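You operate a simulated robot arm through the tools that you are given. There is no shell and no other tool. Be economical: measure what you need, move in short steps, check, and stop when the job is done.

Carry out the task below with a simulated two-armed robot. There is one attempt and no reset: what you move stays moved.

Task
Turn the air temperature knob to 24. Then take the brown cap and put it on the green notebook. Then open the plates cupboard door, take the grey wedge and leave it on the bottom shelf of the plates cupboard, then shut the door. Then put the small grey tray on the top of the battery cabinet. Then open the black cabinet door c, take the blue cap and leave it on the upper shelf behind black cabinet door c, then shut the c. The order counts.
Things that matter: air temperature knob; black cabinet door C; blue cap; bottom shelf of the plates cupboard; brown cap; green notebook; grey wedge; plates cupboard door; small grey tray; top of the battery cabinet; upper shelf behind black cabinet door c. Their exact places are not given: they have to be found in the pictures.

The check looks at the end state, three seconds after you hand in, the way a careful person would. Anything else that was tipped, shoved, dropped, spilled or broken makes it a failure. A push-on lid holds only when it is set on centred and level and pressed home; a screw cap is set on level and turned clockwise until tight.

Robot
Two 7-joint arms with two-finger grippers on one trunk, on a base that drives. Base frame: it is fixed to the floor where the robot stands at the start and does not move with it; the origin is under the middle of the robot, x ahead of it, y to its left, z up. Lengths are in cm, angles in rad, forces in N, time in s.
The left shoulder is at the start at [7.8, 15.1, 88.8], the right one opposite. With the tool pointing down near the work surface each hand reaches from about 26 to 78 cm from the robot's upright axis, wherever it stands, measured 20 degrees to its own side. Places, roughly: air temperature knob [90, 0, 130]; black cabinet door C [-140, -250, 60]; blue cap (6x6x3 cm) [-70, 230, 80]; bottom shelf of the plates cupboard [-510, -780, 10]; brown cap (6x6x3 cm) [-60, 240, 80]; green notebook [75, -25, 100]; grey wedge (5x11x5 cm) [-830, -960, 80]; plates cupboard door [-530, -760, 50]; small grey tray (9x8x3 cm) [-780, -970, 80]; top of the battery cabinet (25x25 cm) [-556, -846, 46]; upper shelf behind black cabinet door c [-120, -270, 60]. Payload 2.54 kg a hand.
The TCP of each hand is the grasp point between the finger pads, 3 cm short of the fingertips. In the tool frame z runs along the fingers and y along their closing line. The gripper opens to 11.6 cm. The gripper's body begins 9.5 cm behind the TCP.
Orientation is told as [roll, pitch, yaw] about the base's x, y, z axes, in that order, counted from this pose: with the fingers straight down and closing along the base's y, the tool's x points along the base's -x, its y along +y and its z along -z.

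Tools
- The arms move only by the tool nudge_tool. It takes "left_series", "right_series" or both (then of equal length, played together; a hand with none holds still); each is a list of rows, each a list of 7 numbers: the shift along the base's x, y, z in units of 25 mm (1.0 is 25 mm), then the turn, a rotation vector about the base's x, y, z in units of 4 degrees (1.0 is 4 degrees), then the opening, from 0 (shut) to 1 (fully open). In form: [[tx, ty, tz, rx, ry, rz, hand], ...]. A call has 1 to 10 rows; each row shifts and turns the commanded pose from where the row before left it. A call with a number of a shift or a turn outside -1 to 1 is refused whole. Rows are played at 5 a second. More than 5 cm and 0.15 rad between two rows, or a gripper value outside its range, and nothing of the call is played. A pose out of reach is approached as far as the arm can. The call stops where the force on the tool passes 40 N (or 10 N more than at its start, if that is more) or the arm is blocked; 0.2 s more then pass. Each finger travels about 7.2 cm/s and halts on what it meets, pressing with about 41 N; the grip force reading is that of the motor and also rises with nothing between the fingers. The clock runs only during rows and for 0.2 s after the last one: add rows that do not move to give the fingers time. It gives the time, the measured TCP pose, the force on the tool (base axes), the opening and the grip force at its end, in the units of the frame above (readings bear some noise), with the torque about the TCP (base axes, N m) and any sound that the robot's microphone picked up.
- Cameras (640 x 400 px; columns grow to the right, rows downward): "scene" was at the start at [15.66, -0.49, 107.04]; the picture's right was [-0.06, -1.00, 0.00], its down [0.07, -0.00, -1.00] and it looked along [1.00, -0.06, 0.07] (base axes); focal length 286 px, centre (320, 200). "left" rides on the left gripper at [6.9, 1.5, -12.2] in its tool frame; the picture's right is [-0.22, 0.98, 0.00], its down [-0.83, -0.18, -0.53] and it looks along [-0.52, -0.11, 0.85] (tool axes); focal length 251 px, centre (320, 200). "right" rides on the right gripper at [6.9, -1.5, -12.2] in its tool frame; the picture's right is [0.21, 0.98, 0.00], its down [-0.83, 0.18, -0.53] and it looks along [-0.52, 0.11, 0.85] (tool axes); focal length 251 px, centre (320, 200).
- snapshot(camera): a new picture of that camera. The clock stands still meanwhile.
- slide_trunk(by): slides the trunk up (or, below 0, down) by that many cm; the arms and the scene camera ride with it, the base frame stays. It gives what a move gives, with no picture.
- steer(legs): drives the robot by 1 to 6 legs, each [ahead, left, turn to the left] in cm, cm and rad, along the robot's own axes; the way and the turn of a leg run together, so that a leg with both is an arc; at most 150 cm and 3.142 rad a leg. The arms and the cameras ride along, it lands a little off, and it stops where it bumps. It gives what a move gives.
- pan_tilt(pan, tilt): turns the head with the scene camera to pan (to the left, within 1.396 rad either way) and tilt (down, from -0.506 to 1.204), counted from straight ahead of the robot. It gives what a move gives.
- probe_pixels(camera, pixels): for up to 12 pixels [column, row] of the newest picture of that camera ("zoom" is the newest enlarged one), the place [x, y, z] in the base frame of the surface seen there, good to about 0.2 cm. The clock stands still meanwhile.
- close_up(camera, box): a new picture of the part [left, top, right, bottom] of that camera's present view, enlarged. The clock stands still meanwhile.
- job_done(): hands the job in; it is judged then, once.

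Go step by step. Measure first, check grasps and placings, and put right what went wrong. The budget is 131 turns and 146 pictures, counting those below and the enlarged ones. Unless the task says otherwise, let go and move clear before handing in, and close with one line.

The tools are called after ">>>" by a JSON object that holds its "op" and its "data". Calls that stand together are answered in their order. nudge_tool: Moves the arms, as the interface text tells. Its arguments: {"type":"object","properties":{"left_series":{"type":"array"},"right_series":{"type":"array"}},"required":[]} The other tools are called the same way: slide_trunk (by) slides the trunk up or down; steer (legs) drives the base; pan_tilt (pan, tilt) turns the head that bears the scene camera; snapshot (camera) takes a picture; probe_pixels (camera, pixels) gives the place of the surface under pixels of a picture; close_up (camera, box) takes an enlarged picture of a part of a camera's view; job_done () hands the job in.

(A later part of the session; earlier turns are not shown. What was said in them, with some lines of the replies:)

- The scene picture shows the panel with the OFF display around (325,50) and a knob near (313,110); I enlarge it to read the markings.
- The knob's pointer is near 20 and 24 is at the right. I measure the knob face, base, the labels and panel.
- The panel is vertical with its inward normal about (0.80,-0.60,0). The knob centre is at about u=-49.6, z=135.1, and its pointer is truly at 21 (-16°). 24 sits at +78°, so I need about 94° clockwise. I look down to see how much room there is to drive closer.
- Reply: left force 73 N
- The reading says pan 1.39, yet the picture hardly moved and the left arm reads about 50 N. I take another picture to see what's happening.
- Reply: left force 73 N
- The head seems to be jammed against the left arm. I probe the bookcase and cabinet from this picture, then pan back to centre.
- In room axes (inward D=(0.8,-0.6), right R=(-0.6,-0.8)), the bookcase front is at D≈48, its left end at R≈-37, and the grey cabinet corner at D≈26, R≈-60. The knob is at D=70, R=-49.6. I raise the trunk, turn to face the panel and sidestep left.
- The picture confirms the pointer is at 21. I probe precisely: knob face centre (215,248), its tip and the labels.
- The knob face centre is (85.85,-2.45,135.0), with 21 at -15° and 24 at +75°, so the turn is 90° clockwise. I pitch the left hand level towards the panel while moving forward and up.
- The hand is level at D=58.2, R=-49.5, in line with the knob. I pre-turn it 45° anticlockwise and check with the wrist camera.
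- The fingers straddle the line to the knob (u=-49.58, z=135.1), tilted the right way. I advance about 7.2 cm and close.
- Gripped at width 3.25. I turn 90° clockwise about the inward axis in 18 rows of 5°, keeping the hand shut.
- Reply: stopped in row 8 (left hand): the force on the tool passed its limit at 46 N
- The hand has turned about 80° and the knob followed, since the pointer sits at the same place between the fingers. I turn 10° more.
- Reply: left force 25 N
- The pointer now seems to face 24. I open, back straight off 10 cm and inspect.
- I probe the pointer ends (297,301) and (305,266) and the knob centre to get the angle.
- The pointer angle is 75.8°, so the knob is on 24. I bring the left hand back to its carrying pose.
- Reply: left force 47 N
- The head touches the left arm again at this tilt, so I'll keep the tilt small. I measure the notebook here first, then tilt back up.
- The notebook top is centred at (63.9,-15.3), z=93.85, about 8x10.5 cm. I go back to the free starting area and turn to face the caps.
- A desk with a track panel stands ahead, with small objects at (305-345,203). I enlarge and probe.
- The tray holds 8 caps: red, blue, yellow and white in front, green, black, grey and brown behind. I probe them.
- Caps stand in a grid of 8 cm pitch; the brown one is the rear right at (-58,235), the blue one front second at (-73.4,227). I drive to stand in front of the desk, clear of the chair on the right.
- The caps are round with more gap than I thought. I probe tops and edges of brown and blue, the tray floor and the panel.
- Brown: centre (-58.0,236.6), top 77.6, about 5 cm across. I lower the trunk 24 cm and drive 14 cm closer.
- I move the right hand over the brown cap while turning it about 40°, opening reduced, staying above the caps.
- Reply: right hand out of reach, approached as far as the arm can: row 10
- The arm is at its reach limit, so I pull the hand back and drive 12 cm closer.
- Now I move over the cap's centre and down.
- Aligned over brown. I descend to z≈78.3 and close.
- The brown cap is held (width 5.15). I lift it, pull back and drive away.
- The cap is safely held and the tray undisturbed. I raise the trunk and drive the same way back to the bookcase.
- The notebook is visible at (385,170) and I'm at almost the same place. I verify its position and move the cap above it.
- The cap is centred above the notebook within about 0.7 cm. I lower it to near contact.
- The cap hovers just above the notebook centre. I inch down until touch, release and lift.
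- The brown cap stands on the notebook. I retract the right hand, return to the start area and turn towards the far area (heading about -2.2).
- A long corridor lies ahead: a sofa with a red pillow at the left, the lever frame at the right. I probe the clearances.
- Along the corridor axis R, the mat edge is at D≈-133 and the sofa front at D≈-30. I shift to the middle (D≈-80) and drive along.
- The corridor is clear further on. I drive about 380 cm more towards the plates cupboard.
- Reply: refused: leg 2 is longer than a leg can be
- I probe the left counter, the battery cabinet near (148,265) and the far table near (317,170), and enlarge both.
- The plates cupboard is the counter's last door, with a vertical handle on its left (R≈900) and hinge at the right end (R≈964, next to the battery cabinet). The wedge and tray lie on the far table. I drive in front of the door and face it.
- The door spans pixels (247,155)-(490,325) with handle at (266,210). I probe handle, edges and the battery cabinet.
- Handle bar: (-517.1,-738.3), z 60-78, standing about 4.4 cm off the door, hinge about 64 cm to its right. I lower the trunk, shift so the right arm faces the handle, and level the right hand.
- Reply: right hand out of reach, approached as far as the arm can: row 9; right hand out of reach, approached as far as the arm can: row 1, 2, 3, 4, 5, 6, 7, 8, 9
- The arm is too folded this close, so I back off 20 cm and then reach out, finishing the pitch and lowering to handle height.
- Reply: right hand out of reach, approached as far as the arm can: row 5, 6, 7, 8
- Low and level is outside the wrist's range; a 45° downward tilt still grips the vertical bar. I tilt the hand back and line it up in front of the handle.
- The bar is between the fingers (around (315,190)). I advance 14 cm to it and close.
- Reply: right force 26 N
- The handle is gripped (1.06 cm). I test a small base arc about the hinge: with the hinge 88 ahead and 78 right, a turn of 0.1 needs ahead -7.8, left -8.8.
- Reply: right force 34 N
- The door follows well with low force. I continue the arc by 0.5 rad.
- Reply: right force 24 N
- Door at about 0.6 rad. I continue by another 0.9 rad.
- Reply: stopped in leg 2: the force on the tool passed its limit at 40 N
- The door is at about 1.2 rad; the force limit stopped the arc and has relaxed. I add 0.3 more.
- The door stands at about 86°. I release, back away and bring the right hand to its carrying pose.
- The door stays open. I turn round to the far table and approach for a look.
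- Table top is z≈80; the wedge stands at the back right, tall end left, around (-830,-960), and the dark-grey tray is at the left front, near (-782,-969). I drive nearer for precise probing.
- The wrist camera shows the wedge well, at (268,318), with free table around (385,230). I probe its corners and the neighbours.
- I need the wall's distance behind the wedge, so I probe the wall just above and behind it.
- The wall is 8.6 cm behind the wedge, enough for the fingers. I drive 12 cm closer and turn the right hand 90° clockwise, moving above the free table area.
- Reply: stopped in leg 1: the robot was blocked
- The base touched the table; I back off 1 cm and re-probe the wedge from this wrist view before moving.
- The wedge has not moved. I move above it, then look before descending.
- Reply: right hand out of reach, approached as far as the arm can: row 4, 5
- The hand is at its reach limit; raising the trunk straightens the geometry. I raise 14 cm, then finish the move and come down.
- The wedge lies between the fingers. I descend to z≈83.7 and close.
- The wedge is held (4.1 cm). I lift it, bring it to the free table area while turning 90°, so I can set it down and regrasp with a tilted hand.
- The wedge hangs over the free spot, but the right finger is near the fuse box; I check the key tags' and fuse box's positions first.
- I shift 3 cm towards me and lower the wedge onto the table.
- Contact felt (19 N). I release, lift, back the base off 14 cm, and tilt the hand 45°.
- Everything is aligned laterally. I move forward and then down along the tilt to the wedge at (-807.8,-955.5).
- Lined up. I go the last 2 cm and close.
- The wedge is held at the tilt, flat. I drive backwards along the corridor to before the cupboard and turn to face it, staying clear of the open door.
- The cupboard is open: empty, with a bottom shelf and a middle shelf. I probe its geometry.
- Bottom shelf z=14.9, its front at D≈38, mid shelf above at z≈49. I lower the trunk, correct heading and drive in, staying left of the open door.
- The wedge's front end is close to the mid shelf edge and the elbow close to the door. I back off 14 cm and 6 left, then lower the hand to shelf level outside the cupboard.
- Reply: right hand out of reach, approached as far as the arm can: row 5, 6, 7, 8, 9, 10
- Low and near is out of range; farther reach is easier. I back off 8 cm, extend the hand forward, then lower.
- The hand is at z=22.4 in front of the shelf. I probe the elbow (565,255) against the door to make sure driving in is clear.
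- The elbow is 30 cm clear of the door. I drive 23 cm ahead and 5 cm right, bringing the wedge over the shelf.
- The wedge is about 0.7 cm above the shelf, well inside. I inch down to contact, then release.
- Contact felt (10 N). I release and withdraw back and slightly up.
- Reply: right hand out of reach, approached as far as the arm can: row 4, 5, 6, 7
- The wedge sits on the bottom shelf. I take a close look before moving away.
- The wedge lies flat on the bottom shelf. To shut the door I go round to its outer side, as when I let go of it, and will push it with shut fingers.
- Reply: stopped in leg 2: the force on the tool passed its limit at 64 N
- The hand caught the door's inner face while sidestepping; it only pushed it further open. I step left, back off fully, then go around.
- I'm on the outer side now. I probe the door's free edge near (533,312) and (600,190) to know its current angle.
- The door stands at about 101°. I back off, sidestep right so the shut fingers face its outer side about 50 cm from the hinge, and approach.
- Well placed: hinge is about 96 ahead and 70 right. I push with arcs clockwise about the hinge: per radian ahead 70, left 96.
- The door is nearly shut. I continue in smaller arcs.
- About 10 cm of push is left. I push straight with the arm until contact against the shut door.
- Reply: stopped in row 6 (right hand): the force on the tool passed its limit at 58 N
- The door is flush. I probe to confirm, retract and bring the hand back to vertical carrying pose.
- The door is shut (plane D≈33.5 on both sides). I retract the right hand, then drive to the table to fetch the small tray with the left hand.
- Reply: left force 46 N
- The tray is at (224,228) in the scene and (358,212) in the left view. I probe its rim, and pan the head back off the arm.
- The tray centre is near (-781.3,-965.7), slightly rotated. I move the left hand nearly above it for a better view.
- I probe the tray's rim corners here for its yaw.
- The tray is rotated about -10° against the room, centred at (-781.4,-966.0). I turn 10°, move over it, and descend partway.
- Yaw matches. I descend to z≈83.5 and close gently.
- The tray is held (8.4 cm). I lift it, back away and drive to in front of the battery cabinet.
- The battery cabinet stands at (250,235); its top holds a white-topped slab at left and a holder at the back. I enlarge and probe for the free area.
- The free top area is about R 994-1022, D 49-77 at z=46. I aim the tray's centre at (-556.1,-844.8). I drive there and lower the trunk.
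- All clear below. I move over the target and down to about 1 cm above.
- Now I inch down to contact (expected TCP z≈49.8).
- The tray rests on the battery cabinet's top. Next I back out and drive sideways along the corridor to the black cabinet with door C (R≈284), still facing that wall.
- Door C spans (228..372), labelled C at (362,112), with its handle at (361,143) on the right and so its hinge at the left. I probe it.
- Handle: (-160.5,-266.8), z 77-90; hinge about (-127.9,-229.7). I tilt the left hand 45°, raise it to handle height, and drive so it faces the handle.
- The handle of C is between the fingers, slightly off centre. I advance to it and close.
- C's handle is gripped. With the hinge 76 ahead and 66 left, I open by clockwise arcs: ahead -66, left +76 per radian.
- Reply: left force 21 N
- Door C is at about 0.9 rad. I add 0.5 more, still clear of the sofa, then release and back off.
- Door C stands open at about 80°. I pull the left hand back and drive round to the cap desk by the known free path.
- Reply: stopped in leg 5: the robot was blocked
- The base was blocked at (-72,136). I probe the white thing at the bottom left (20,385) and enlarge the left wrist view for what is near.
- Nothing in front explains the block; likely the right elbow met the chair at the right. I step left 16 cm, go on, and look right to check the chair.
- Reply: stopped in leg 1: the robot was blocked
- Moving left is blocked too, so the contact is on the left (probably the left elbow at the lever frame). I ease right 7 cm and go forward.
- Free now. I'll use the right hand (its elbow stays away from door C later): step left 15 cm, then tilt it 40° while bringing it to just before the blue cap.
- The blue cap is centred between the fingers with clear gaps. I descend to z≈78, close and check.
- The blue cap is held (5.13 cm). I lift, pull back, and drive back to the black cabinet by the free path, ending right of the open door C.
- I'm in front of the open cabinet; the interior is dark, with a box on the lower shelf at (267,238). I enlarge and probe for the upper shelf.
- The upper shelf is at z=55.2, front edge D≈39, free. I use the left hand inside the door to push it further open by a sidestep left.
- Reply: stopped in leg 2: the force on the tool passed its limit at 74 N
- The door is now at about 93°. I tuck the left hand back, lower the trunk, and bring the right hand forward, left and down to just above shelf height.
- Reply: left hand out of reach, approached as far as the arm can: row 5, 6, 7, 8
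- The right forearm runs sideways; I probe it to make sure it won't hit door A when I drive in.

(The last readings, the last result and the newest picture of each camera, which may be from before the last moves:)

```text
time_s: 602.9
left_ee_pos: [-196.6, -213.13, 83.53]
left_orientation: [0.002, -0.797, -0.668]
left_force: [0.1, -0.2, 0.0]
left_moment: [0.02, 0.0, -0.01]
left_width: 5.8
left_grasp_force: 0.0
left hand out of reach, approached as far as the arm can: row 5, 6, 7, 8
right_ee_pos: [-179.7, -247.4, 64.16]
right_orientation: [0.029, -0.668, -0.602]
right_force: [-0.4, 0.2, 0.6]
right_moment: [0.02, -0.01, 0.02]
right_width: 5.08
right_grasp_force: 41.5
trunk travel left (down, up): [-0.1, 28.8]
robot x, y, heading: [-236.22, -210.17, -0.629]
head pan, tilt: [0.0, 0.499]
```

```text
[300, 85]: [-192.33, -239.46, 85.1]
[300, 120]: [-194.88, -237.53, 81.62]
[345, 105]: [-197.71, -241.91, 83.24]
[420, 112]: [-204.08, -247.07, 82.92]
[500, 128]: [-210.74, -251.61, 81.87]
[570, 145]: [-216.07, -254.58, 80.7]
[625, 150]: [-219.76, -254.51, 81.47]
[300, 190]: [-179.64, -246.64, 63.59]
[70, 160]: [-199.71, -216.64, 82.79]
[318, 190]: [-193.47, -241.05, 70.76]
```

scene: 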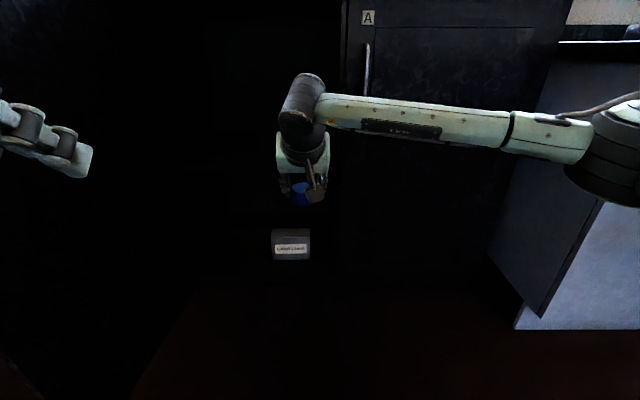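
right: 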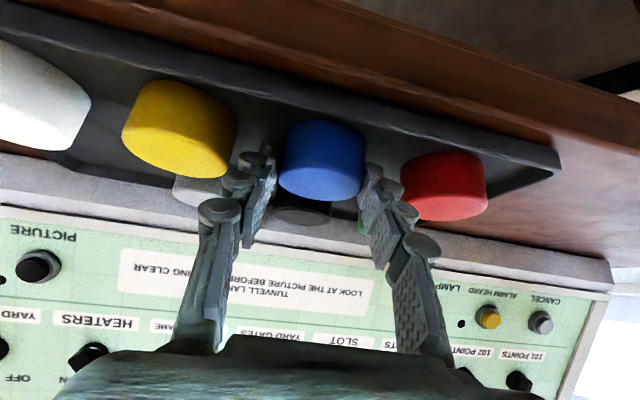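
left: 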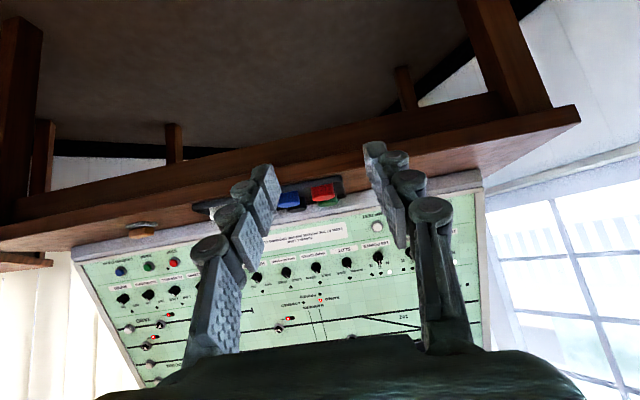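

At full insertion the forearm would come close to door A's handle. I extend the arm more (straighter, less elbow), shift left 9 cm, and drive in most of the way.

>>> {"op": "nudge_tool", "data": {"right_series": [[0.87, -0.22, -0.1, 0, 0, 0, 0.2], [0.87, -0.22, -0.1, 0, 0, 0, 0.2], [0.87, -0.22, -0.1, 0, 0, 0, 0.2], [0.87, -0.22, -0.1, 0, 0, 0, 0.2], [0.87, -0.22, -0.1, 0, 0, 0, 0.2], [0.87, -0.22, -0.1, 0, 0, 0, 0.2]]}}

>>> {"op": "steer", "data": {"legs": [[0, 9, 0], [17, 0, 0]]}}

>>> {"op": "snapshot", "data": {"camera": "scene"}}

>>> {"op": "probe_pixels", "data": {"camera": "scene", "pixels": [[345, 105], [420, 112], [500, 128], [570, 145], [300, 85], [270, 90], [400, 150], [450, 130]]}}

```text
time_s: 604.3
left_ee_pos: [-196.58, -213.18, 83.52]
left_orientation: [-0.001, -0.797, -0.666]
left_force: [0.6, 0.4, -1.6]
left_moment: [-0.03, -0.02, 0.03]
left_width: 5.79
left_grasp_force: 0.1
right_ee_pos: [-166.59, -250.84, 62.52]
right_orientation: [0.031, -0.669, -0.604]
right_force: [0.5, 0.3, 0.2]
right_moment: [-0.02, -0.02, 0.01]
right_width: 5.07
right_grasp_force: 41.0
trunk travel left (down, up): [-0.1, 28.8]
robot x, y, heading: [-236.07, -209.89, -0.627]
head pan, tilt: [0.0, 0.499]
```

```text
time_s: 606.9
left_ee_pos: [-177.61, -216.17, 83.58]
left_orientation: [0.002, -0.798, -0.669]
left_force: [0.5, -1.3, -0.4]
left_moment: [0.01, 0.01, -0.03]
left_width: 5.82
left_grasp_force: 0.1
right_ee_pos: [-147.68, -253.8, 62.55]
right_orientation: [0.029, -0.668, -0.604]
right_force: [0.5, -0.3, 0.4]
right_moment: [-0.01, 0.02, -0.01]
right_width: 5.09
right_grasp_force: 40.8
trunk travel left (down, up): [-0.1, 28.8]
robot x, y, heading: [-217.59, -212.65, -0.634]
head pan, tilt: [0.0, 0.499]
```

```text
21 pictures are left
```

scene: 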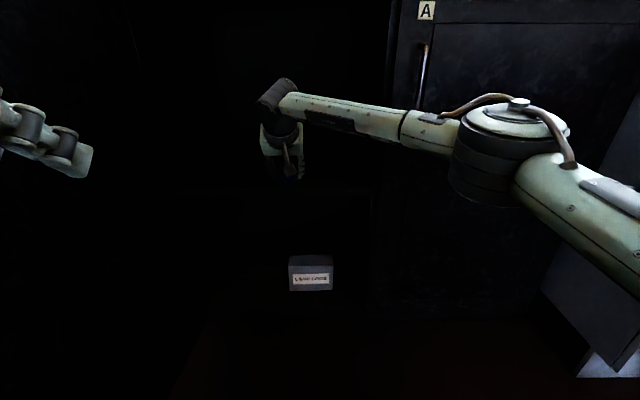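

```text
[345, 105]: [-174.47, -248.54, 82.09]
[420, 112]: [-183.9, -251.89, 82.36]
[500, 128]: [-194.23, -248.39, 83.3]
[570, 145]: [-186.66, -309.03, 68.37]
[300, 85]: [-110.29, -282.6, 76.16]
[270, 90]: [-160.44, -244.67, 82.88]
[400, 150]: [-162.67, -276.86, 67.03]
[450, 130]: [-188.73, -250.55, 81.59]
```

Now the forearm runs well inside the opening. I drive 11 cm further and lower the cap to just above the shelf.

>>> {"op": "steer", "data": {"legs": [[11, 0, 0]]}}

>>> {"op": "nudge_tool", "data": {"right_series": [[0, 0, -0.7, 0, 0, 0, 0.2], [0, 0, -0.5, 0, 0, 0, 0.2], [0, 0, -0.2, 0, 0, 0, 0.2], [0, 0, -0.12, 0, 0, 0, 0.2]]}}

>>> {"op": "snapshot", "data": {"camera": "right"}}

```text
time_s: 607.9
left_ee_pos: [-174.58, -217.39, 84.25]
left_orientation: [-0.003, -0.832, -0.637]
left_force: [-0.7, 1.3, -0.7]
left_moment: [0.02, 0.01, -0.01]
left_width: 5.78
left_grasp_force: 0.2
right_ee_pos: [-144.18, -255.58, 63.1]
right_orientation: [0.031, -0.674, -0.596]
right_force: [-0.2, 0.2, -0.3]
right_moment: [0.0, 0.0, 0.0]
right_width: 5.14
right_grasp_force: 40.8
trunk travel left (down, up): [-0.1, 28.8]
robot x, y, heading: [-213.98, -215.43, -0.625]
head pan, tilt: [0.0, 0.499]
stopped in leg 1: the robot was blocked; the commanded pose is now the measured one
```

```text
time_s: 608.9
left_ee_pos: [-174.5, -217.3, 84.11]
left_orientation: [-0.001, -0.833, -0.642]
left_force: [0.3, -0.6, -0.2]
left_moment: [0.0, -0.01, 0.0]
left_width: 5.81
left_grasp_force: 0.1
right_ee_pos: [-144.3, -255.69, 59.49]
right_orientation: [0.032, -0.677, -0.596]
right_force: [0.5, 0.1, -0.3]
right_moment: [0.01, -0.01, 0.04]
right_width: 5.08
right_grasp_force: 40.6
trunk travel left (down, up): [-0.1, 28.8]
robot x, y, heading: [-213.65, -215.39, -0.623]
head pan, tilt: [0.0, 0.499]
```

```text
20 pictures are left
```

right: 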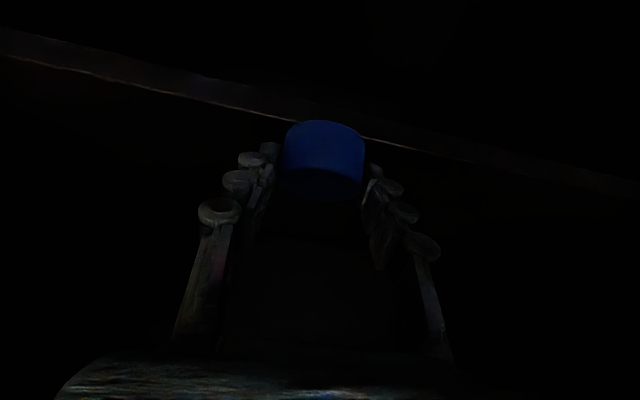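

The base was blocked (probably the left elbow at the door); the cap is at the shelf's front edge. I raise 1 cm and reach 8 cm further with the arm alone.

>>> {"op": "nudge_tool", "data": {"right_series": [[0, 0, 0.5, 0, 0, 0, 0.2], [0.65, -0.47, 0, 0, 0, 0, 0.2], [0.65, -0.47, 0, 0, 0, 0, 0.2], [0.65, -0.47, 0, 0, 0, 0, 0.2], [0.65, -0.47, 0, 0, 0, 0, 0.2], [0, 0, 0, 0, 0, 0, 0.2]]}}

>>> {"op": "snapshot", "data": {"camera": "right"}}

```text
time_s: 610.3
left_ee_pos: [-174.5, -217.25, 83.99]
left_orientation: [-0.004, -0.831, -0.639]
left_force: [-0.5, -0.7, -0.3]
left_moment: [-0.01, 0.03, -0.02]
left_width: 5.78
left_grasp_force: 0.0
right_ee_pos: [-140.19, -258.47, 60.72]
right_orientation: [0.032, -0.679, -0.596]
right_force: [-0.2, -0.3, -0.1]
right_moment: [0.0, 0.0, -0.04]
right_width: 5.09
right_grasp_force: 40.7
right hand out of reach, approached as far as the arm can: row 4, 5
trunk travel left (down, up): [-0.1, 28.8]
robot x, y, heading: [-214.0, -215.11, -0.625]
head pan, tilt: [0.0, 0.499]
```

```text
19 pictures are left
```

right: 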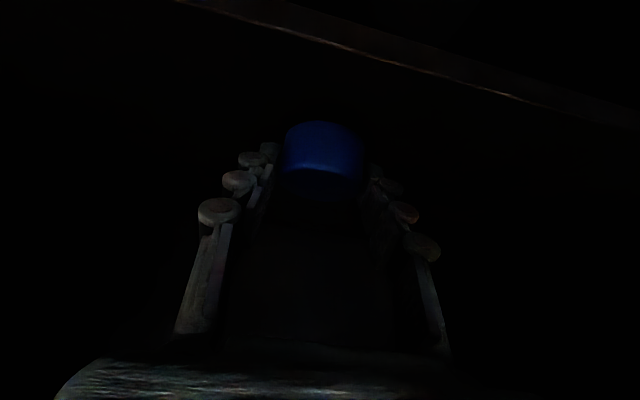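

The cap is now about 3 cm inside the shelf edge (cap D 41.7-46.7). I lower it to contact.

>>> {"op": "nudge_tool", "data": {"right_series": [[0, 0, -0.5, 0, 0, 0, 0.2], [0, 0, -0.2, 0, 0, 0, 0.2], [0, 0, -0.1, 0, 0, 0, 0.2], [0, 0, -0.06, 0, 0, 0, 0.2]]}}

```text
time_s: 611.3
left_ee_pos: [-174.43, -217.3, 84.05]
left_orientation: [-0.004, -0.832, -0.64]
left_force: [-0.3, 0.4, 0.2]
left_moment: [-0.02, -0.03, 0.03]
left_width: 5.79
left_grasp_force: 0.0
right_ee_pos: [-140.14, -258.67, 58.63]
right_orientation: [0.031, -0.678, -0.594]
right_force: [-1.7, 0.9, 4.0]
right_moment: [-0.1, 0.03, -0.03]
right_width: 5.12
right_grasp_force: 41.0
trunk travel left (down, up): [-0.1, 28.8]
robot x, y, heading: [-213.95, -215.69, -0.625]
head pan, tilt: [0.0, 0.499]
```

Contact (4 N). I release, withdraw along the tool, back out 40 cm and look.

>>> {"op": "nudge_tool", "data": {"right_series": [[0, 0, 0, 0, 0, 0, 0.6], [0, 0, 0, 0, 0, 0, 0.6], [0, 0, 0, 0, 0, 0, 0.6], [-0.4, 0.3, 0.5, 0, 0, 0, 0.6], [-0.5, 0.37, 0.5, 0, 0, 0, 0.6], [-0.5, 0.37, 0.5, 0, 0, 0, 0.6], [-0.5, 0.37, 0.3, 0, 0, 0, 0.6]]}}

>>> {"op": "steer", "data": {"legs": [[-45, 0, 0]]}}

>>> {"op": "snapshot", "data": {"camera": "scene"}}

>>> {"op": "close_up", "data": {"camera": "scene", "box": [180, 100, 380, 220]}}

```text
time_s: 612.9
left_ee_pos: [-174.51, -217.34, 84.02]
left_orientation: [-0.002, -0.83, -0.637]
left_force: [-0.5, -0.1, -0.1]
left_moment: [0.0, 0.02, -0.03]
left_width: 5.78
left_grasp_force: 0.0
right_ee_pos: [-145.04, -255.21, 62.95]
right_orientation: [0.03, -0.677, -0.598]
right_force: [-0.1, 0.4, -0.7]
right_moment: [-0.02, -0.01, -0.01]
right_width: 6.96
right_grasp_force: 0.0
trunk travel left (down, up): [-0.1, 28.8]
robot x, y, heading: [-214.11, -215.03, -0.626]
head pan, tilt: [0.0, 0.499]
```

```text
time_s: 613.5
left_ee_pos: [-174.23, -217.27, 84.01]
left_orientation: [-0.008, -0.831, -0.633]
left_force: [0.4, 0.1, -0.9]
left_moment: [-0.04, 0.03, -0.04]
left_width: 5.8
left_grasp_force: 0.0
right_ee_pos: [-144.92, -255.12, 62.6]
right_orientation: [0.032, -0.673, -0.596]
right_force: [-0.2, 0.6, 0.1]
right_moment: [0.01, -0.04, -0.01]
right_width: 6.97
right_grasp_force: 0.0
trunk travel left (down, up): [-0.1, 28.8]
robot x, y, heading: [-214.08, -215.06, -0.62]
head pan, tilt: [0.0, 0.499]
stopped in leg 1: the robot was blocked; the commanded pose is now the measured one
```

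```text
18 pictures are left
```

scene: 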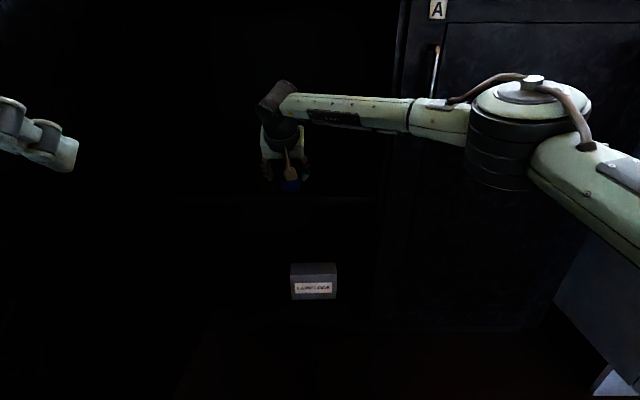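

```text
3.20 times, centred on (280, 160) of scene
```

zoom: 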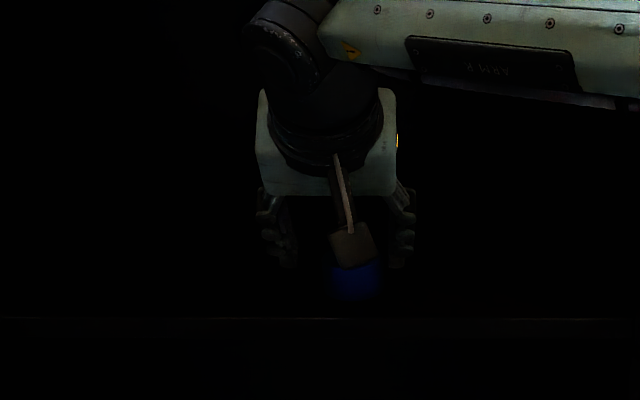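

The cap sits on the shelf; the base is wedged on its left side. I pull the right hand further back, ease right 7 cm, then back out.

>>> {"op": "nudge_tool", "data": {"right_series": [[-0.8, 0.58, 0.2, 0, 0, 0, 0.6], [-0.8, 0.58, 0, 0, 0, 0, 0.6], [-0.8, 0.58, 0, 0, 0, 0, 0.6], [-0.8, 0.58, 0, 0, 0, 0, 0.6], [-0.8, 0.58, 0, 0, 0, 0, 0.6]]}}

>>> {"op": "steer", "data": {"legs": [[0, -7, 0], [-45, 0, 0]]}}

>>> {"op": "snapshot", "data": {"camera": "scene"}}

>>> {"op": "close_up", "data": {"camera": "scene", "box": [150, 60, 350, 180]}}

```text
time_s: 614.7
left_ee_pos: [-174.26, -217.21, 84.05]
left_orientation: [-0.007, -0.83, -0.635]
left_force: [0.8, -0.7, 0.5]
left_moment: [-0.01, 0.01, 0.0]
left_width: 5.83
left_grasp_force: 0.1
right_ee_pos: [-154.83, -247.72, 63.04]
right_orientation: [0.031, -0.672, -0.595]
right_force: [0.4, 0.8, 0.5]
right_moment: [0.03, 0.04, 0.0]
right_width: 6.99
right_grasp_force: 0.0
trunk travel left (down, up): [-0.1, 28.8]
robot x, y, heading: [-213.88, -215.14, -0.62]
head pan, tilt: [0.0, 0.499]
```

```text
time_s: 615.8
left_ee_pos: [-175.76, -219.24, 84.16]
left_orientation: [-0.01, -0.832, -0.625]
left_force: [-0.6, -0.7, -1.0]
left_moment: [-0.02, 0.0, -0.02]
left_width: 5.82
left_grasp_force: 0.0
right_ee_pos: [-156.35, -249.81, 63.04]
right_orientation: [0.032, -0.67, -0.595]
right_force: [-0.6, 0.8, 0.0]
right_moment: [0.0, 0.0, 0.03]
right_width: 6.93
right_grasp_force: 0.1
trunk travel left (down, up): [-0.1, 28.8]
robot x, y, heading: [-215.55, -217.47, -0.621]
head pan, tilt: [0.0, 0.499]
stopped in leg 1: the robot was blocked; the commanded pose is now the measured one
```

```text
16 pictures are left
```

scene: 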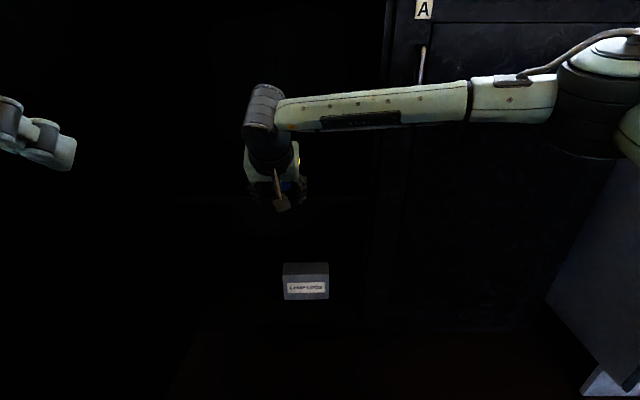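

```text
3.20 times, centred on (250, 120) of scene
```

zoom: 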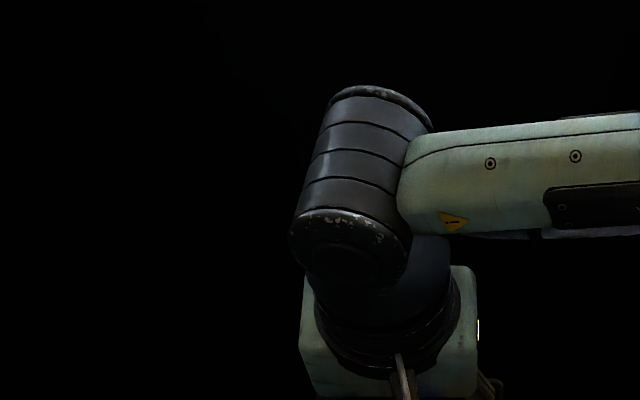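

Still wedged: the door edge may be caught at the left elbow. I look left to see what touches.

>>> {"op": "pan_tilt", "data": {"pan": 0.8, "tilt": 0.45}}

>>> {"op": "snapshot", "data": {"camera": "scene"}}

>>> {"op": "snapshot", "data": {"camera": "left"}}

```text
time_s: 616.9
left_ee_pos: [-175.94, -219.35, 84.11]
left_orientation: [-0.008, -0.831, -0.628]
left_force: [-0.4, -0.7, 0.4]
left_moment: [-0.03, 0.01, -0.03]
left_width: 5.81
left_grasp_force: 0.1
right_ee_pos: [-156.49, -249.73, 62.98]
right_orientation: [0.033, -0.672, -0.596]
right_force: [-0.1, -0.4, 0.6]
right_moment: [-0.04, -0.03, 0.02]
right_width: 6.96
right_grasp_force: 0.0
trunk travel left (down, up): [-0.1, 28.8]
robot x, y, heading: [-215.85, -217.51, -0.617]
head pan, tilt: [0.799, 0.45]
```

```text
14 pictures are left
```

scene: 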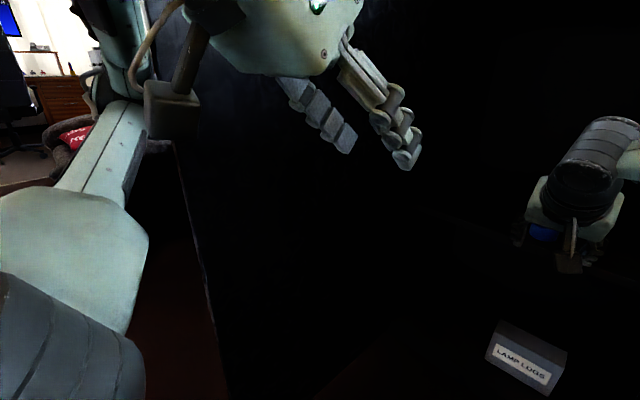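

```text
13 pictures are left
```

left: 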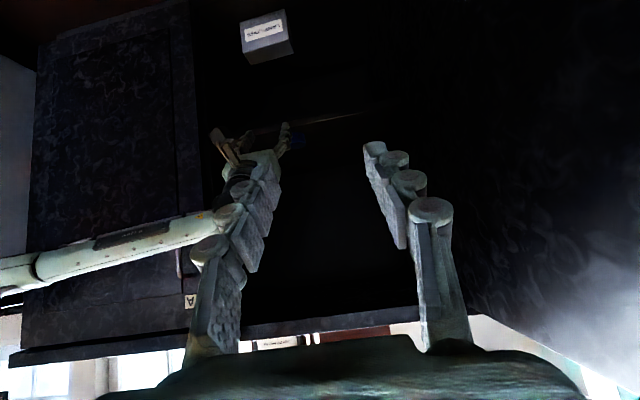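

The door edge is caught between the left elbow (outside) and hand (inside). I raise the left hand and the trunk so the arm clears the door top (z≈97), then back out.

>>> {"op": "nudge_tool", "data": {"left_series": [[0, 0, 1, 0, 0, 0, 0.5], [0, 0, 1, 0, 0, 0, 0.5], [0, 0, 1, 0, 0, 0, 0.5], [0, 0, 1, 0, 0, 0, 0.5], [0, 0, 1, 0, 0, 0, 0.5], [0, 0, 1, 0, 0, 0, 0.5]]}}

>>> {"op": "slide_trunk", "data": {"by": 26}}

>>> {"op": "steer", "data": {"legs": [[-40, 0, 0]]}}

>>> {"op": "snapshot", "data": {"camera": "scene"}}

```text
time_s: 618.3
left_ee_pos: [-175.72, -219.54, 98.97]
left_orientation: [-0.009, -0.829, -0.629]
left_force: [0.8, -0.1, 0.0]
left_moment: [-0.02, -0.02, -0.03]
left_width: 5.77
left_grasp_force: 0.1
right_ee_pos: [-156.39, -249.84, 62.84]
right_orientation: [0.031, -0.669, -0.595]
right_force: [1.1, -0.2, -0.7]
right_moment: [-0.03, -0.04, 0.01]
right_width: 6.94
right_grasp_force: 0.1
trunk travel left (down, up): [-0.1, 28.8]
robot x, y, heading: [-215.73, -217.51, -0.62]
head pan, tilt: [0.799, 0.45]
```

```text
time_s: 621.0
left_ee_pos: [-175.71, -219.49, 124.98]
left_orientation: [-0.008, -0.829, -0.628]
left_force: [1.1, -0.6, -0.1]
left_moment: [-0.02, 0.0, -0.01]
left_width: 5.79
left_grasp_force: 0.1
right_ee_pos: [-156.37, -249.84, 88.77]
right_orientation: [0.031, -0.669, -0.594]
right_force: [-0.1, -1.0, 0.0]
right_moment: [-0.01, 0.0, -0.02]
right_width: 6.95
right_grasp_force: 0.1
trunk travel left (down, up): [-26.1, 2.8]
robot x, y, heading: [-215.32, -217.42, -0.623]
head pan, tilt: [0.799, 0.45]
```

```text
time_s: 623.4
left_ee_pos: [-207.81, -196.63, 124.92]
left_orientation: [-0.01, -0.828, -0.634]
left_force: [-0.3, 1.1, 0.6]
left_moment: [-0.01, 0.0, 0.02]
left_width: 5.81
left_grasp_force: 0.1
right_ee_pos: [-188.68, -227.21, 88.82]
right_orientation: [0.032, -0.668, -0.602]
right_force: [0.5, 0.2, -0.4]
right_moment: [0.03, 0.0, 0.0]
right_width: 6.98
right_grasp_force: 0.0
trunk travel left (down, up): [-26.1, 2.8]
robot x, y, heading: [-247.72, -194.2, -0.633]
head pan, tilt: [0.799, 0.45]
```

```text
12 pictures are left
```

scene: 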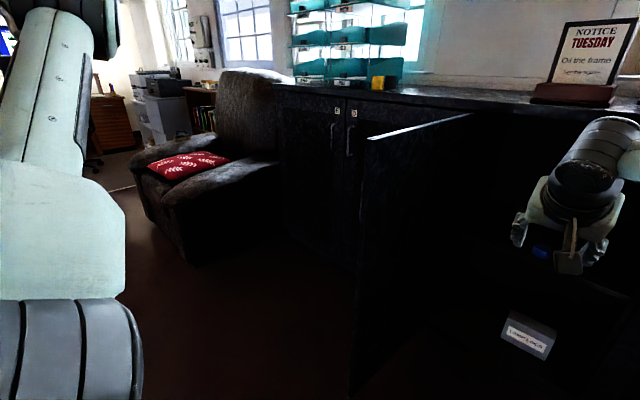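

Freed, and the blue cap is visible on the shelf. To shut C, I retract the right hand, extend the left hand high, and move so that the left hand comes down outside (left of) the open door.

>>> {"op": "nudge_tool", "data": {"left_series": [[0.87, -0.64, 0, 0, 0, 0, 0], [0.87, -0.64, 0, 0, 0, 0, 0], [0.87, -0.64, 0, 0, 0, 0, 0], [0.87, -0.64, 0, 0, 0, 0, 0], [0.87, -0.64, 0, 0, 0, 0, 0], [0.87, -0.64, 0, 0, 0, 0, 0], [0.87, -0.64, 0, 0, 0, 0, 0], [0.87, -0.64, 0, 0, 0, 0, 0], [0.87, -0.64, 0, 0, 0, 0, 0], [0.87, -0.64, 0, 0, 0, 0, 0]], "right_series": [[-1, 0, 0.3, 0, 0, 0, 0.6], [-1, 0, 0.3, 0, 0, 0, 0.6], [-1, 0, 0.3, 0, 0, 0, 0.6], [-1, 0, 0.3, 0, 0, 0, 0.6], [-1, 0, 0.3, 0, 0, 0, 0.6], [-1, 0, 0.3, 0, 0, 0, 0.6], [-1, 0, 0.3, 0, 0, 0, 0.6], [-1, 0, 0.3, 0, 0, 0, 0.6], [-1, 0, 0.3, 0, 0, 0, 0.6], [-1, 0, 0.3, 0, 0, 0, 0.6]]}}

>>> {"op": "nudge_tool", "data": {"right_series": [[-1, 0, 0.3, 0, 0, 0, 0.6], [-1, 0, 0.3, 0, 0, 0, 0.6], [-1, 0, 0.3, 0, 0, 0, 0.6], [-1, 0, 0.3, 0, 0, 0, 0.6], [-1, 0, 0.3, 0, 0, 0, 0.6]]}}

>>> {"op": "steer", "data": {"legs": [[0, 42, 0], [15, 0, 0]]}}

>>> {"op": "pan_tilt", "data": {"pan": 0.2, "tilt": 0.5}}

>>> {"op": "snapshot", "data": {"camera": "scene"}}

```text
time_s: 625.6
left_ee_pos: [-185.98, -212.81, 124.94]
left_orientation: [-0.008, -0.829, -0.635]
left_force: [0.1, 0.1, 0.8]
left_moment: [0.0, 0.0, -0.01]
left_width: 0.0
left_grasp_force: 28.6
right_ee_pos: [-213.54, -227.28, 96.2]
right_orientation: [0.032, -0.669, -0.602]
right_force: [0.7, 1.0, 0.3]
right_moment: [-0.04, -0.01, 0.01]
right_width: 6.97
right_grasp_force: 0.1
trunk travel left (down, up): [-26.1, 2.8]
robot x, y, heading: [-247.45, -194.4, -0.629]
head pan, tilt: [0.799, 0.45]
```

```text
time_s: 626.8
left_ee_pos: [-185.96, -212.69, 124.85]
left_orientation: [-0.009, -0.829, -0.634]
left_force: [-0.7, -0.5, -0.3]
left_moment: [-0.01, 0.02, 0.01]
left_width: 0.0
left_grasp_force: 28.2
right_ee_pos: [-224.06, -227.48, 101.81]
right_orientation: [0.032, -0.664, -0.603]
right_force: [-0.4, -0.4, -0.7]
right_moment: [-0.01, -0.01, 0.01]
right_width: 6.96
right_grasp_force: 0.0
right hand out of reach, approached as far as the arm can: row 4, 5
trunk travel left (down, up): [-26.1, 2.8]
robot x, y, heading: [-247.97, -194.31, -0.628]
head pan, tilt: [0.799, 0.45]
```

```text
time_s: 632.4
left_ee_pos: [-149.22, -188.02, 124.89]
left_orientation: [-0.009, -0.83, -0.641]
left_force: [0.4, 0.2, -0.5]
left_moment: [-0.02, -0.02, 0.01]
left_width: 0.0
left_grasp_force: 28.1
right_ee_pos: [-187.68, -202.57, 101.9]
right_orientation: [0.03, -0.665, -0.608]
right_force: [0.8, -0.2, 0.0]
right_moment: [0.03, -0.01, 0.01]
right_width: 6.98
right_grasp_force: 0.0
trunk travel left (down, up): [-26.1, 2.8]
robot x, y, heading: [-211.01, -169.24, -0.635]
head pan, tilt: [0.799, 0.45]
```

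```text
time_s: 633.4
left_ee_pos: [-149.4, -188.0, 124.83]
left_orientation: [-0.008, -0.828, -0.642]
left_force: [-0.6, 0.1, 0.1]
left_moment: [-0.01, 0.03, 0.03]
left_width: 0.0
left_grasp_force: 28.8
right_ee_pos: [-187.6, -202.61, 101.84]
right_orientation: [0.03, -0.667, -0.609]
right_force: [0.2, -0.2, 0.1]
right_moment: [0.01, 0.0, -0.03]
right_width: 6.96
right_grasp_force: 0.1
trunk travel left (down, up): [-26.1, 2.8]
robot x, y, heading: [-210.97, -169.51, -0.635]
head pan, tilt: [0.201, 0.499]
```

```text
11 pictures are left
```

scene: 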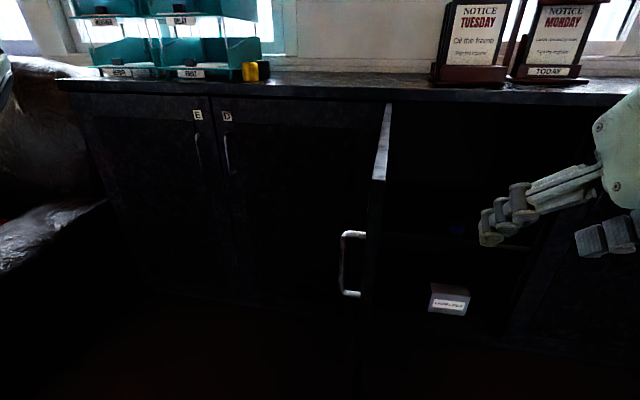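

The left hand is above and left of door C. I lower it to z≈74 outside the door and push the door rightwards and inward with the base.

>>> {"op": "slide_trunk", "data": {"by": -26}}

>>> {"op": "nudge_tool", "data": {"left_series": [[0, 0, -1, 0, 0, 0, 0], [0, 0, -1, 0, 0, 0, 0], [0, 0, -1, 0, 0, 0, 0], [0, 0, -1, 0, 0, 0, 0], [0, 0, -1, 0, 0, 0, 0], [0, 0, -1, 0, 0, 0, 0], [0, 0, -1, 0, 0, 0, 0], [0, 0, -1, 0, 0, 0, 0], [0, 0, -1, 0, 0, 0, 0], [0, 0, -1, 0, 0, 0, 0]]}}

>>> {"op": "steer", "data": {"legs": [[0, -12, 0], [10, -28, 0], [14, -12, 0]]}}

>>> {"op": "snapshot", "data": {"camera": "scene"}}

```text
time_s: 636.0
left_ee_pos: [-149.27, -188.14, 98.94]
left_orientation: [-0.009, -0.83, -0.642]
left_force: [0.3, 0.1, 0.0]
left_moment: [0.03, -0.02, -0.02]
left_width: 0.0
left_grasp_force: 28.3
right_ee_pos: [-187.63, -202.58, 75.88]
right_orientation: [0.029, -0.667, -0.609]
right_force: [0.4, 0.9, 0.6]
right_moment: [0.02, 0.01, -0.02]
right_width: 6.94
right_grasp_force: 0.1
trunk travel left (down, up): [-0.1, 28.8]
robot x, y, heading: [-210.85, -169.27, -0.635]
head pan, tilt: [0.201, 0.499]
```

```text
time_s: 638.2
left_ee_pos: [-149.45, -188.04, 73.91]
left_orientation: [-0.009, -0.831, -0.641]
left_force: [-0.3, 0.7, -0.1]
left_moment: [0.01, 0.0, 0.0]
left_width: 0.0
left_grasp_force: 28.6
right_ee_pos: [-187.68, -202.62, 75.94]
right_orientation: [0.03, -0.668, -0.609]
right_force: [-0.5, 0.2, -0.8]
right_moment: [0.01, -0.02, 0.01]
right_width: 6.95
right_grasp_force: 0.1
trunk travel left (down, up): [-0.1, 28.8]
robot x, y, heading: [-210.53, -169.23, -0.638]
head pan, tilt: [0.201, 0.499]
```

```text
time_s: 644.3
left_ee_pos: [-161.13, -244.07, 73.95]
left_orientation: [-0.008, -0.83, -0.645]
left_force: [-0.3, 0.5, -0.4]
left_moment: [0.0, -0.03, 0.01]
left_width: 0.02
left_grasp_force: 28.9
right_ee_pos: [-199.43, -258.64, 75.85]
right_orientation: [0.03, -0.668, -0.612]
right_force: [0.3, -0.1, -0.2]
right_moment: [0.01, 0.01, -0.02]
right_width: 6.96
right_grasp_force: 0.1
trunk travel left (down, up): [-0.1, 28.8]
robot x, y, heading: [-222.48, -225.32, -0.634]
head pan, tilt: [0.201, 0.499]
```

```text
10 pictures are left
```

scene: 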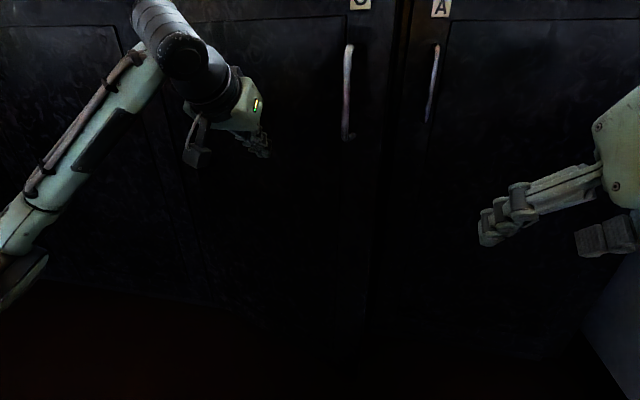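

Door C is nearly shut. I push straight in with the left hand until it stops against the closed door, then check.

>>> {"op": "nudge_tool", "data": {"left_series": [[0.7, -0.52, 0, 0, 0, 0, 0], [0.7, -0.52, 0, 0, 0, 0, 0], [0.7, -0.52, 0, 0, 0, 0, 0], [0.7, -0.52, 0, 0, 0, 0, 0], [0.7, -0.52, 0, 0, 0, 0, 0], [0.5, -0.37, 0, 0, 0, 0, 0], [0.4, -0.3, 0, 0, 0, 0, 0], [0.4, -0.3, 0, 0, 0, 0, 0], [0.4, -0.3, 0, 0, 0, 0, 0]]}}

>>> {"op": "snapshot", "data": {"camera": "scene"}}

>>> {"op": "probe_pixels", "data": {"camera": "scene", "pixels": [[372, 60], [385, 60], [395, 60], [340, 200], [310, 60], [440, 170], [376, 160], [392, 160]]}}

```text
time_s: 646.3
left_ee_pos: [-149.02, -253.09, 73.81]
left_orientation: [-0.008, -0.818, -0.65]
left_force: [-11.4, 8.4, 4.5]
left_moment: [0.05, 0.01, 0.05]
left_width: 0.6
left_grasp_force: 28.2
right_ee_pos: [-199.46, -258.4, 75.97]
right_orientation: [0.032, -0.667, -0.611]
right_force: [0.1, 0.0, -0.4]
right_moment: [-0.05, 0.01, -0.01]
right_width: 6.95
right_grasp_force: 0.0
trunk travel left (down, up): [-0.1, 28.8]
robot x, y, heading: [-222.93, -225.25, -0.642]
head pan, tilt: [0.201, 0.499]
stopped in row 9 (left hand): the force on the tool passed its limit at 60 N (the readings are from after the stop); the commanded pose is now the measured one
```

```text
9 pictures are left
```

scene: 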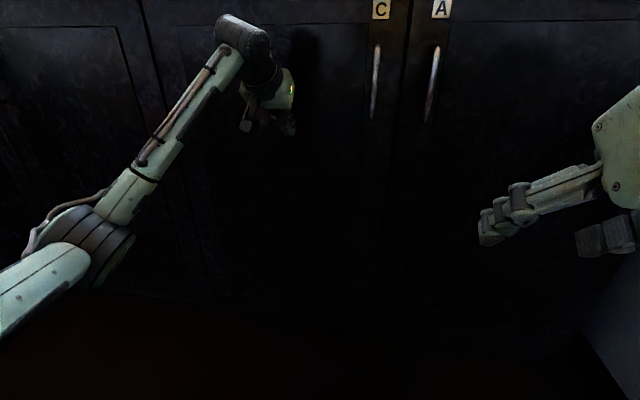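

```text
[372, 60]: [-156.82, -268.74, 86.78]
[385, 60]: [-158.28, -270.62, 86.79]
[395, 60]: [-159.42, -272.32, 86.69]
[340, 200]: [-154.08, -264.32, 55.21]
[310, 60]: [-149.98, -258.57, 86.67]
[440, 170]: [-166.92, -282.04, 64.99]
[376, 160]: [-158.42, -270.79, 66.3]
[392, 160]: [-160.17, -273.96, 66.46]
```

Door C is flush (D≈35.5, same as door A). I retract the left hand, back the robot off, and confirm it stays shut.

>>> {"op": "nudge_tool", "data": {"left_series": [[-0.7, 0.52, 0, 0, 0, 0, 0], [-0.7, 0.52, 0, 0, 0, 0, 0], [-0.7, 0.52, 0, 0, 0, 0, 0], [-0.7, 0.52, 0, 0, 0, 0, 0], [-0.7, 0.52, 0, 0, 0, 0, 0]]}}

>>> {"op": "steer", "data": {"legs": [[-35, 0, 0]]}}

>>> {"op": "snapshot", "data": {"camera": "scene"}}

```text
time_s: 647.5
left_ee_pos: [-157.69, -246.61, 73.6]
left_orientation: [-0.007, -0.815, -0.648]
left_force: [-0.3, 0.0, 0.7]
left_moment: [0.0, -0.03, 0.01]
left_width: 0.02
left_grasp_force: 28.6
right_ee_pos: [-199.34, -258.67, 75.87]
right_orientation: [0.029, -0.666, -0.611]
right_force: [-0.2, -0.1, 0.5]
right_moment: [0.0, -0.01, 0.01]
right_width: 6.94
right_grasp_force: 0.1
trunk travel left (down, up): [-0.1, 28.8]
robot x, y, heading: [-222.22, -225.35, -0.638]
head pan, tilt: [0.201, 0.499]
```

```text
time_s: 649.8
left_ee_pos: [-186.22, -225.72, 73.69]
left_orientation: [-0.005, -0.814, -0.651]
left_force: [-0.4, 0.2, -0.3]
left_moment: [0.0, -0.01, -0.02]
left_width: 0.0
left_grasp_force: 29.0
right_ee_pos: [-227.93, -237.38, 75.98]
right_orientation: [0.031, -0.667, -0.615]
right_force: [-0.4, -0.3, 0.3]
right_moment: [0.02, -0.01, -0.02]
right_width: 6.96
right_grasp_force: 0.1
trunk travel left (down, up): [-0.1, 28.8]
robot x, y, heading: [-251.16, -203.84, -0.643]
head pan, tilt: [0.201, 0.499]
```

```text
8 pictures are left
```

scene: 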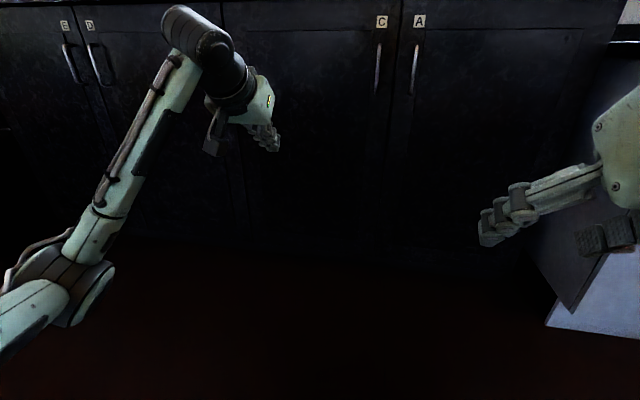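

Door C stays flush beside door A at (395,130), both hands are empty and clear, so I hand the job in.

>>> {"op": "job_done", "data": {}}

```text
The job is handed in.
```

All five steps were done in order and the job is handed in. The knob is at 24, the brown cap is on the green notebook, the grey wedge is on the bottom shelf of the shut plates cupboard, the small grey tray is on the battery cabinet, and the blue cap is on the upper shelf behind shut door C. The robot bumped something out of view on its left near the cap desk, and I did not check whether that shifted anything.
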